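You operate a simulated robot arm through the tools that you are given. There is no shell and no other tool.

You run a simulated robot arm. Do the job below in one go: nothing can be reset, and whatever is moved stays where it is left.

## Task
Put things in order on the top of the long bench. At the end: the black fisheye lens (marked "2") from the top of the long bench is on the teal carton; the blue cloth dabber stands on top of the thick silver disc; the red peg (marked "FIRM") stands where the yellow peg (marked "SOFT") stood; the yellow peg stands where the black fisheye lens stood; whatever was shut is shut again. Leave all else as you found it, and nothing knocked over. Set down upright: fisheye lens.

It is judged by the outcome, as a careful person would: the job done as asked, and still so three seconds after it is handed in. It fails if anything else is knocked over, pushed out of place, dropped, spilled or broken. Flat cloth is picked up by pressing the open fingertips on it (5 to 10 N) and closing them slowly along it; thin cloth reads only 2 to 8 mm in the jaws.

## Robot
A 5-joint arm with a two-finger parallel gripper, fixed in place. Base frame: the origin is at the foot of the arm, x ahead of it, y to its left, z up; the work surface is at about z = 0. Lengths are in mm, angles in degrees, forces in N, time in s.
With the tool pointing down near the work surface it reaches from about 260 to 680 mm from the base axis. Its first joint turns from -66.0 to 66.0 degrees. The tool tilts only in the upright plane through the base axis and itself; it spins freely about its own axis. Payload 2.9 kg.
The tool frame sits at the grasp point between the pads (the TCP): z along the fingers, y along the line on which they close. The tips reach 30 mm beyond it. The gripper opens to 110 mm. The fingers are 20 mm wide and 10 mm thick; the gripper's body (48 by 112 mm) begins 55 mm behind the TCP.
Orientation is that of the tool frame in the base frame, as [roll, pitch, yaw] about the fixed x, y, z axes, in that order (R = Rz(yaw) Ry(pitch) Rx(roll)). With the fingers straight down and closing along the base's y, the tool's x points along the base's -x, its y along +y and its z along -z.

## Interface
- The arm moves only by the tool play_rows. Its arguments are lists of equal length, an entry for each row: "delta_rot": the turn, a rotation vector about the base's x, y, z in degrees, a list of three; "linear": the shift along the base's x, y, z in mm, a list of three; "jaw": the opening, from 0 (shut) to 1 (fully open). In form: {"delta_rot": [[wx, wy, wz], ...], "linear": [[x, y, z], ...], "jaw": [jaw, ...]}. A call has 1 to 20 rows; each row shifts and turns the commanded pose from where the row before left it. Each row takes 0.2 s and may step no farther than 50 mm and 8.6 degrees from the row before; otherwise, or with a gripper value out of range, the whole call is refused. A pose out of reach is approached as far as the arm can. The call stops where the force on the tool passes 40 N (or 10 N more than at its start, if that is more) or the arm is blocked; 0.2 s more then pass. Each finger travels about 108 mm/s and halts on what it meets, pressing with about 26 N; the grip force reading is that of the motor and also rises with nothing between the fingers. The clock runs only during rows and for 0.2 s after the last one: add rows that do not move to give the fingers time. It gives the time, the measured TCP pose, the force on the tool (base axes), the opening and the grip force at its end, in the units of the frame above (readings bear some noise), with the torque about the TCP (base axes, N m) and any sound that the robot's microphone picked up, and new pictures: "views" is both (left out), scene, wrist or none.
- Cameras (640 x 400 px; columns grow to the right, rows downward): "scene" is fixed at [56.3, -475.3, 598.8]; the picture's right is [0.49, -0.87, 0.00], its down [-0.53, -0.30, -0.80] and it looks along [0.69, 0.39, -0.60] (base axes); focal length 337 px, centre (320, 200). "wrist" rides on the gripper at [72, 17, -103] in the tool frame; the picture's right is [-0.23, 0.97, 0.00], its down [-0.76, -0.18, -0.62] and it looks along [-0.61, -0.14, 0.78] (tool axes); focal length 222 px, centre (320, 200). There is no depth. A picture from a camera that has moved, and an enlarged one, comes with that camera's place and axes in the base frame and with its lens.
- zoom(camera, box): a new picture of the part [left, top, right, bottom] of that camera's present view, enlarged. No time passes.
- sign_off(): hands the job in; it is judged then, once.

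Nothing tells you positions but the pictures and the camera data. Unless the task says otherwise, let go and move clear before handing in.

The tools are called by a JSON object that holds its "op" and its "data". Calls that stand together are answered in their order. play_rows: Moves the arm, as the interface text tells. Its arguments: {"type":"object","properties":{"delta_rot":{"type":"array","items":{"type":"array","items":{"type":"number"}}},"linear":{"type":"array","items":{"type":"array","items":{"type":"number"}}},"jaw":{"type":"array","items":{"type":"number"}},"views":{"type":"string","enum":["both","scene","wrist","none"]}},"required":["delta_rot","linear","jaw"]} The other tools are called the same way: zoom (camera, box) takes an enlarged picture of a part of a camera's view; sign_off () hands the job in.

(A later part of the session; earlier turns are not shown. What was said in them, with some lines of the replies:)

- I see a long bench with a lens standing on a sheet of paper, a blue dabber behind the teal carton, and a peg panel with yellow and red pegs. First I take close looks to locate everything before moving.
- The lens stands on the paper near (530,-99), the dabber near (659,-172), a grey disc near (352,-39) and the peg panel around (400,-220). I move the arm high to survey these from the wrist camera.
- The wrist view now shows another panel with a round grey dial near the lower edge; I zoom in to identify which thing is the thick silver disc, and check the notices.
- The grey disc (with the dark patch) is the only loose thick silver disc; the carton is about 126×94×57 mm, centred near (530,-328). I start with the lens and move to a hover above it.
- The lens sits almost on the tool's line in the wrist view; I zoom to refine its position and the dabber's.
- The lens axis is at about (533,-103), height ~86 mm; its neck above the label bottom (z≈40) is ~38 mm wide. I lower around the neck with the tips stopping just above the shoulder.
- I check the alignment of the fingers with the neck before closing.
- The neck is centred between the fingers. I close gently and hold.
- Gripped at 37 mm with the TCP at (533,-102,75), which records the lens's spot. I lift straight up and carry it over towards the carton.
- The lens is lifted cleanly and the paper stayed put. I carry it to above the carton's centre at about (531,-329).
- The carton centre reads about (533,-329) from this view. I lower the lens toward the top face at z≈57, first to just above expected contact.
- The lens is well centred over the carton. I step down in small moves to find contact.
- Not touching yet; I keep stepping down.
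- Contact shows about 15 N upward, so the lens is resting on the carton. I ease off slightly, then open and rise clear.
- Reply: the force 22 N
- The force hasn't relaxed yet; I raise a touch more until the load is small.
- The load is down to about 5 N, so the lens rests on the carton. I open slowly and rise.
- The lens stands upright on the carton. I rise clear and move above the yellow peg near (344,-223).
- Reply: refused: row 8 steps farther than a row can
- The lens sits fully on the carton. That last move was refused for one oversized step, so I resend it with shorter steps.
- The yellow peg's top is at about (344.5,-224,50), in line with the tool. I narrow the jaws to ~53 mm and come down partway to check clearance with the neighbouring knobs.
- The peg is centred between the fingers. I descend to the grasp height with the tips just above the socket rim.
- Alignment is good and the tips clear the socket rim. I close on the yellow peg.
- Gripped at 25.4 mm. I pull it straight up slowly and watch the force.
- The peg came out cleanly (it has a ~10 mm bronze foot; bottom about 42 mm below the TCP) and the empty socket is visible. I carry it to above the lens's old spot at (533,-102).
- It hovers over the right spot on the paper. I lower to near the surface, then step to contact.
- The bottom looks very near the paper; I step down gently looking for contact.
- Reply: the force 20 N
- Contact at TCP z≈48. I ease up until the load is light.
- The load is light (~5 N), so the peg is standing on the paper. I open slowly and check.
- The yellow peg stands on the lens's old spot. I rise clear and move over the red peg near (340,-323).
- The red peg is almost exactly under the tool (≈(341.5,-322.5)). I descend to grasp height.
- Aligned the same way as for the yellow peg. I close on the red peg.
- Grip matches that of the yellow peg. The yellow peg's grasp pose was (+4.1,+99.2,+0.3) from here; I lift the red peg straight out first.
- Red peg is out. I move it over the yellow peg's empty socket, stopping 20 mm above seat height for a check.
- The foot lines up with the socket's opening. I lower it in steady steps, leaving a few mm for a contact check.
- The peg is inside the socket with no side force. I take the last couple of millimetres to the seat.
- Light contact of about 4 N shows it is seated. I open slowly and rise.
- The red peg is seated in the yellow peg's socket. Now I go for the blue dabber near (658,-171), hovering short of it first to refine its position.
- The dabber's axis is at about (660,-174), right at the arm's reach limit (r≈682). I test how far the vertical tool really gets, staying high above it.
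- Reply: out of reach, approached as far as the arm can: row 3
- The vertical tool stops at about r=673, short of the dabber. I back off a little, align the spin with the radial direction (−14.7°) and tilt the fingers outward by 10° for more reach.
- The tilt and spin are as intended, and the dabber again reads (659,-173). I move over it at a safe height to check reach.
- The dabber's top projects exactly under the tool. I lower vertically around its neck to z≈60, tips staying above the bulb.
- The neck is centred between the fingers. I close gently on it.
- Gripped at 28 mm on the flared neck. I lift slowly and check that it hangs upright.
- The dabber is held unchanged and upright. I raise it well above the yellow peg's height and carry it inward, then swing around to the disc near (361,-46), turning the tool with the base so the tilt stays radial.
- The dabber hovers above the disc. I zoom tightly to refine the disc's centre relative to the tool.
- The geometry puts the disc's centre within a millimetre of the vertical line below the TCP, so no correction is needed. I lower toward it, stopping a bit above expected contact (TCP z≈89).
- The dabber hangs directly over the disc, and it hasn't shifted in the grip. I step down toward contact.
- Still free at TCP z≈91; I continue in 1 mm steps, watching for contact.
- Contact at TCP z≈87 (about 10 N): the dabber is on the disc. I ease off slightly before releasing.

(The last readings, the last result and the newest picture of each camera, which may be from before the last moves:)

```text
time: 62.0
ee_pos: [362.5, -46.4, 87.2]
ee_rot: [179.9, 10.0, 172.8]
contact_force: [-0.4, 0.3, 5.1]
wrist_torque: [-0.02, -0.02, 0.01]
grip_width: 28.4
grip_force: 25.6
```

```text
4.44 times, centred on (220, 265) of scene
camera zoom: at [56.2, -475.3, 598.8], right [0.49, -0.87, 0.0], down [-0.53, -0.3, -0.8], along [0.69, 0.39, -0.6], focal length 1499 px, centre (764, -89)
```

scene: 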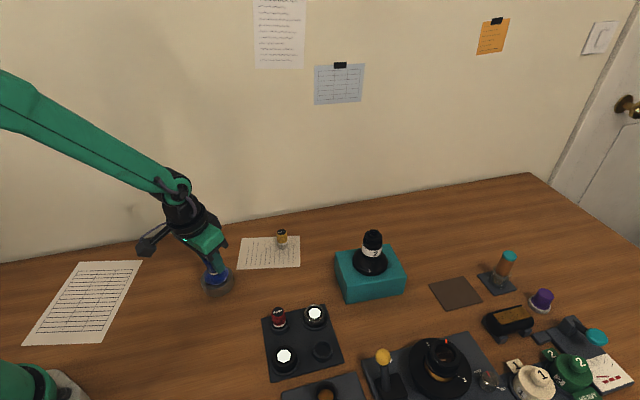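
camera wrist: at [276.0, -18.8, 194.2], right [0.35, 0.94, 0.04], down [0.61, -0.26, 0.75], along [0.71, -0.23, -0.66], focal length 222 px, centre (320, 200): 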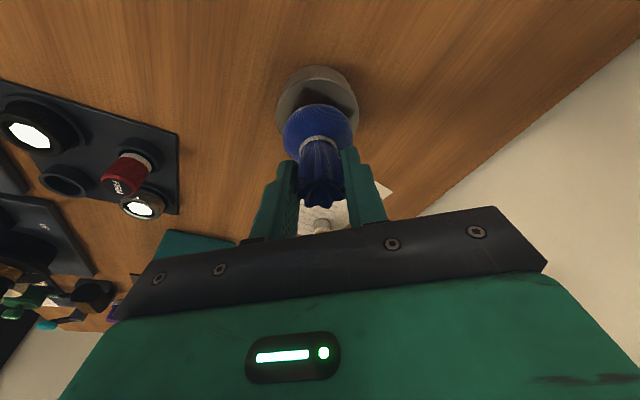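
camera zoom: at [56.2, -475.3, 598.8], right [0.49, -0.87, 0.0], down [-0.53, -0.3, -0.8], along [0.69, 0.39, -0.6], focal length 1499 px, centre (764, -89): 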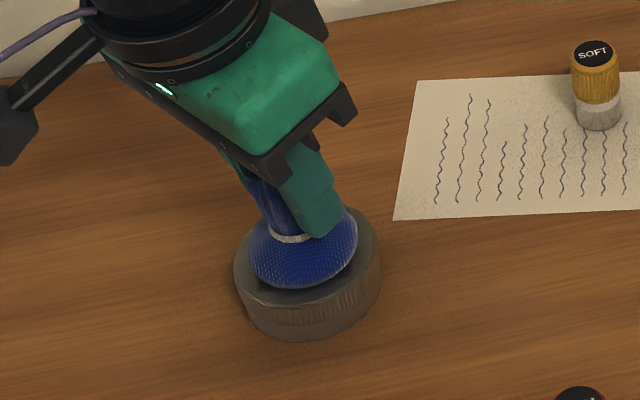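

Resting with a light 5 N load. I open the fingers slowly.

{"op": "play_rows", "data": {"delta_rot": [[0, 0, 0], [0, 0, 0], [0, 0, 0], [0, 0, 0], [0, 0, 0], [0, 0, 0]], "linear": [[0, 0, 0.2], [0, 0, 0], [0, 0, 0], [0, 0, 0], [0, 0, 0], [0, 0, 0]], "jaw": [0.27, 0.32, 0.4, 0.48, 0.55, 0.55], "views": "both"}}

{"op": "zoom", "data": {"camera": "scene", "box": [170, 220, 270, 310]}}

{"op": "zoom", "data": {"camera": "wrist", "box": [220, 20, 420, 220]}}

```text
time: 63.4
ee_pos: [362.8, -46.6, 88.0]
ee_rot: [-180.0, 9.9, 172.6]
contact_force: [0.4, 0.0, -0.1]
wrist_torque: [-0.01, -0.02, -0.01]
grip_width: 60.4
grip_force: 0.0
camera wrist: at [275.8, -18.2, 176.9], right [0.35, 0.94, 0.04], down [0.61, -0.26, 0.75], along [0.71, -0.23, -0.66], focal length 222 px, centre (320, 200)
```

scene: 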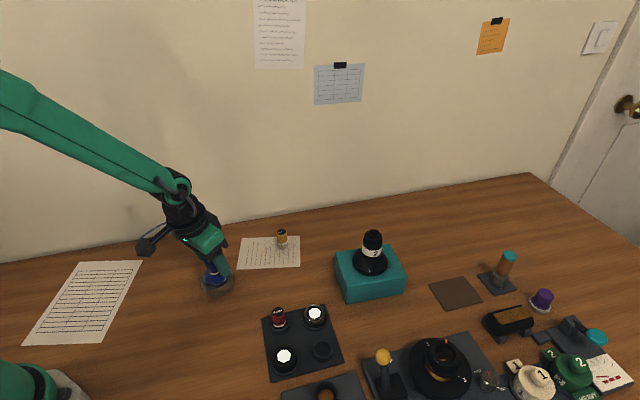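
wrist: 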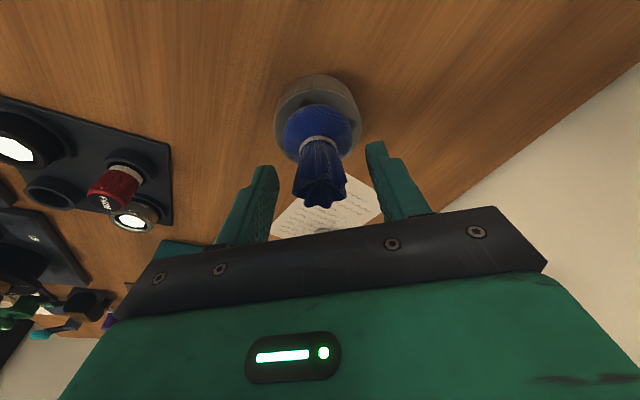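

```text
4.44 times, centred on (220, 265) of scene
camera zoom: at [56.3, -475.3, 598.8], right [0.49, -0.87, 0.0], down [-0.53, -0.3, -0.8], along [0.69, 0.39, -0.6], focal length 1499 px, centre (764, -89)
```

zoom: 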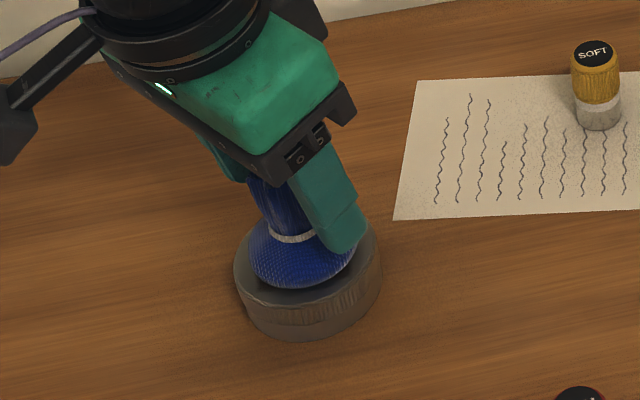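

```text
2.00 times, centred on (320, 120) of wrist
camera zoom: at [275.8, -18.2, 176.9], right [0.35, 0.94, 0.04], down [0.61, -0.26, 0.75], along [0.71, -0.23, -0.66], focal length 444 px, centre (320, 360)
```

zoom: 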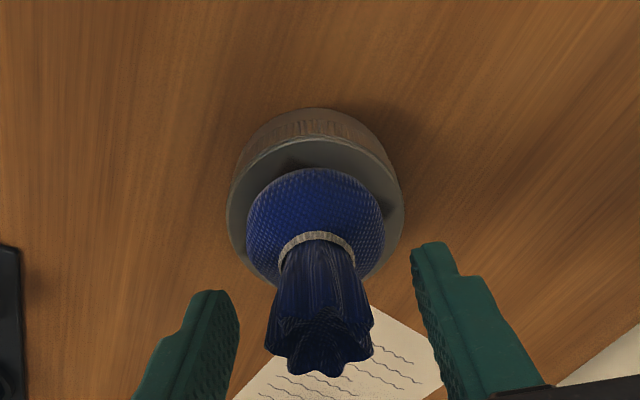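

The dabber stands on the disc. I rise straight up, then level the tool and look over the whole bench.

{"op": "play_rows", "data": {"delta_rot": [[0, 0, 0], [0, 0, 0], [0, 0, 0], [0, 0, 0], [0, 0, 0]], "linear": [[0, 0, 15], [0, 0, 30], [0, 0, 40], [0, 0, 45], [0, 0, 0]], "jaw": [0.55, 0.55, 0.55, 0.55, 0.55], "views": "both"}}

{"op": "zoom", "data": {"camera": "scene", "box": [170, 220, 270, 310]}}

{"op": "zoom", "data": {"camera": "wrist", "box": [220, 0, 420, 200]}}

```text
time: 64.6
ee_pos: [363.1, -45.2, 218.3]
ee_rot: [-180.0, 10.1, 172.7]
contact_force: [-0.3, -0.2, 0.0]
wrist_torque: [-0.02, 0.0, 0.01]
grip_width: 60.5
grip_force: 0.0
camera wrist: at [276.4, -17.4, 307.6], right [0.35, 0.94, 0.04], down [0.61, -0.26, 0.75], along [0.71, -0.23, -0.66], focal length 222 px, centre (320, 200)
```

scene: 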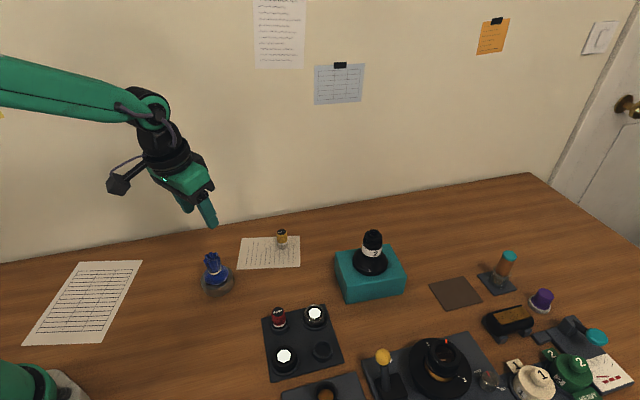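
wrist: 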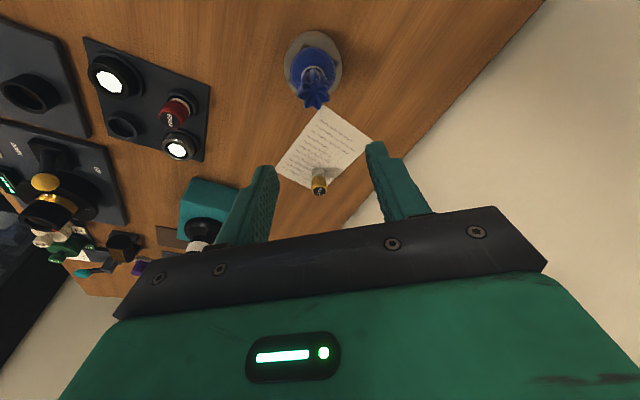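

```text
4.44 times, centred on (220, 265) of scene
camera zoom: at [56.3, -475.3, 598.8], right [0.49, -0.87, 0.0], down [-0.53, -0.3, -0.8], along [0.69, 0.39, -0.6], focal length 1499 px, centre (764, -89)
```

zoom: 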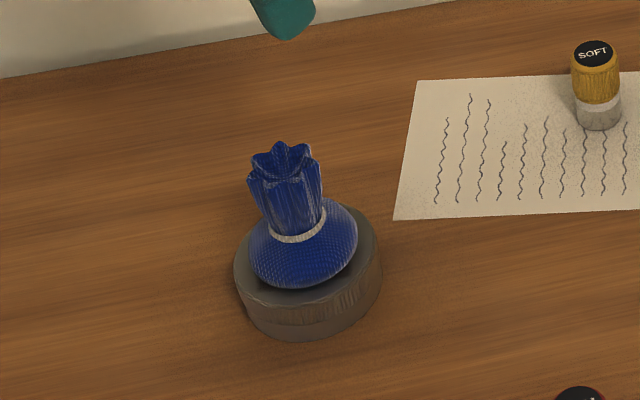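

```text
2.00 times, centred on (320, 100) of wrist
camera zoom: at [276.4, -17.4, 307.6], right [0.35, 0.94, 0.04], down [0.61, -0.26, 0.75], along [0.71, -0.23, -0.66], focal length 444 px, centre (320, 400)
```

zoom: 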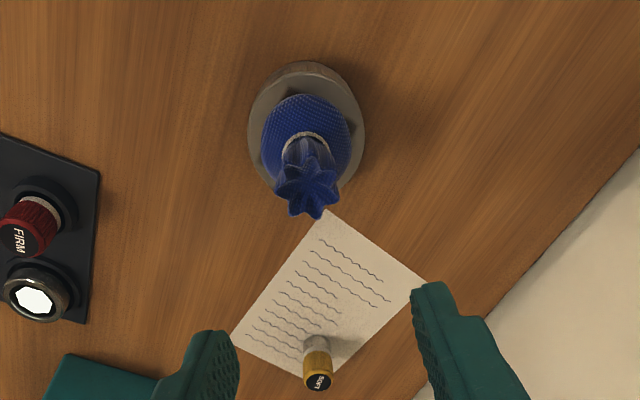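

All four placements look right. I level the tool, back the arm away, and take a final look to confirm nothing shifts.

{"op": "play_rows", "data": {"delta_rot": [[0.64, 4.96, 0], [0.64, 4.96, 0], [0, 0, 7.3], [0, 0, 0], [0, 0, 0], [0, 0, 0], [0, 0, 0], [0, 0, 0], [0, 0, 0], [0, 0, 0]], "linear": [[0, 0, 20], [0, 0, 40], [0, 0, 40], [-20, 0, 30], [-20, 0, 0], [0, 0, 0], [0, 0, 0], [0, 0, 0], [0, 0, 0], [0, 0, 0]], "jaw": [0.55, 0.55, 0.55, 0.55, 0.55, 0.55, 0.55, 0.55, 0.55, 0.55], "views": "both"}}

{"op": "zoom", "data": {"camera": "scene", "box": [190, 210, 430, 380]}}

{"op": "zoom", "data": {"camera": "scene", "box": [400, 230, 640, 400]}}

{"op": "zoom", "data": {"camera": "wrist", "box": [60, 0, 420, 250]}}

```text
time: 66.8
ee_pos: [322.5, -45.2, 348.8]
ee_rot: [180.0, 0.0, -180.0]
contact_force: [-0.1, 0.6, 0.3]
wrist_torque: [0.0, 0.03, 0.01]
grip_width: 60.5
grip_force: 0.1
camera wrist: at [249.6, -29.3, 451.5], right [0.23, 0.97, 0.0], down [0.76, -0.18, 0.62], along [0.61, -0.14, -0.78], focal length 222 px, centre (320, 200)
```

scene: 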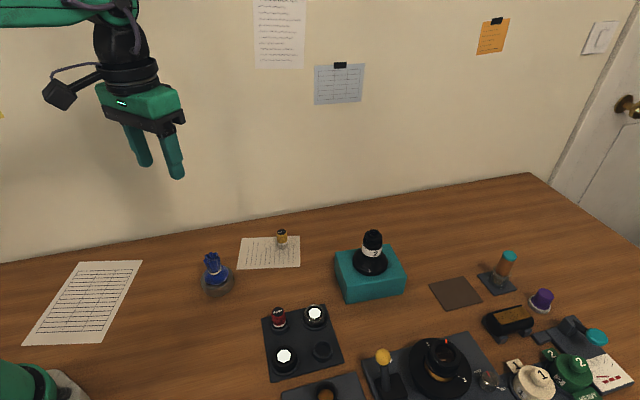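
wrist: 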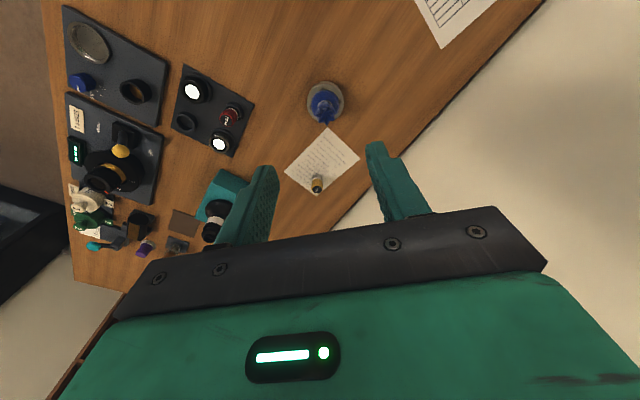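

```text
2.35 times, centred on (310, 295) of scene
camera zoom: at [56.3, -475.3, 598.8], right [0.49, -0.87, 0.0], down [-0.53, -0.3, -0.8], along [0.69, 0.39, -0.6], focal length 794 px, centre (344, -24)
```

zoom: 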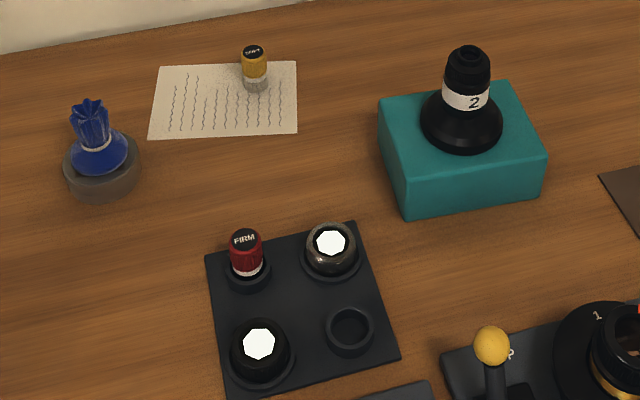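

```text
2.35 times, centred on (520, 315) of scene
camera zoom: at [56.3, -475.3, 598.8], right [0.49, -0.87, 0.0], down [-0.53, -0.3, -0.8], along [0.69, 0.39, -0.6], focal length 794 px, centre (-151, -71)
```

zoom: 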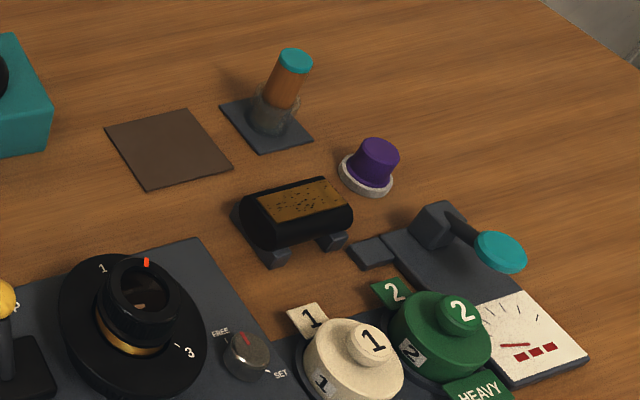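

```text
1.60 times, centred on (240, 125) of wrist
camera zoom: at [249.6, -29.3, 451.5], right [0.23, 0.97, 0.0], down [0.76, -0.18, 0.62], along [0.61, -0.14, -0.78], focal length 355 px, centre (448, 320)
```

zoom: 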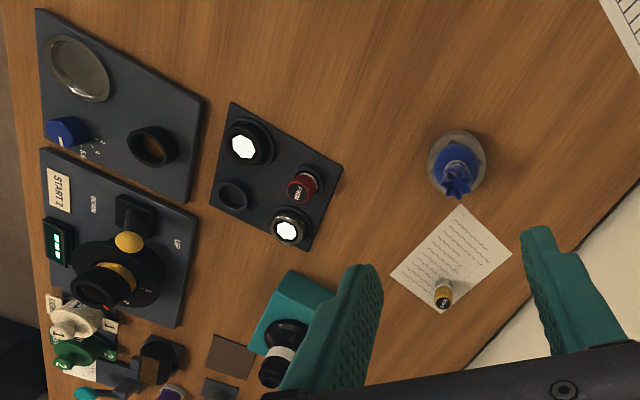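

The final view shows the lens upright on the teal carton and the dabber standing on the silver disc. The red peg is in the yellow peg's socket, the yellow peg is on the lens's old spot, and nothing else has moved or been opened. The arm is clear, so I hand the job in.

{"op": "sign_off", "data": {}}

```text
The job is handed in.
```

The job is handed in, and the last camera views showed everything where you asked for it. I have not seen the verdict.

- **Black fisheye lens "2":** it stands upright near the middle of the teal carton's top.
- **Blue cloth dabber:** it stands near the centre of the thick grey metal disc. I took this to be the silver disc, as it was the only loose thick one on the bench.
- **Red peg "FIRM":** it is seated in the socket the yellow peg came from.
- **Yellow peg "SOFT":** it stands on the paper at the spot where the lens stood, to within about a millimetre.

I opened nothing, so there was nothing to shut again. In the final views nothing else had moved or fallen, and the arm was clear with its fingers empty.
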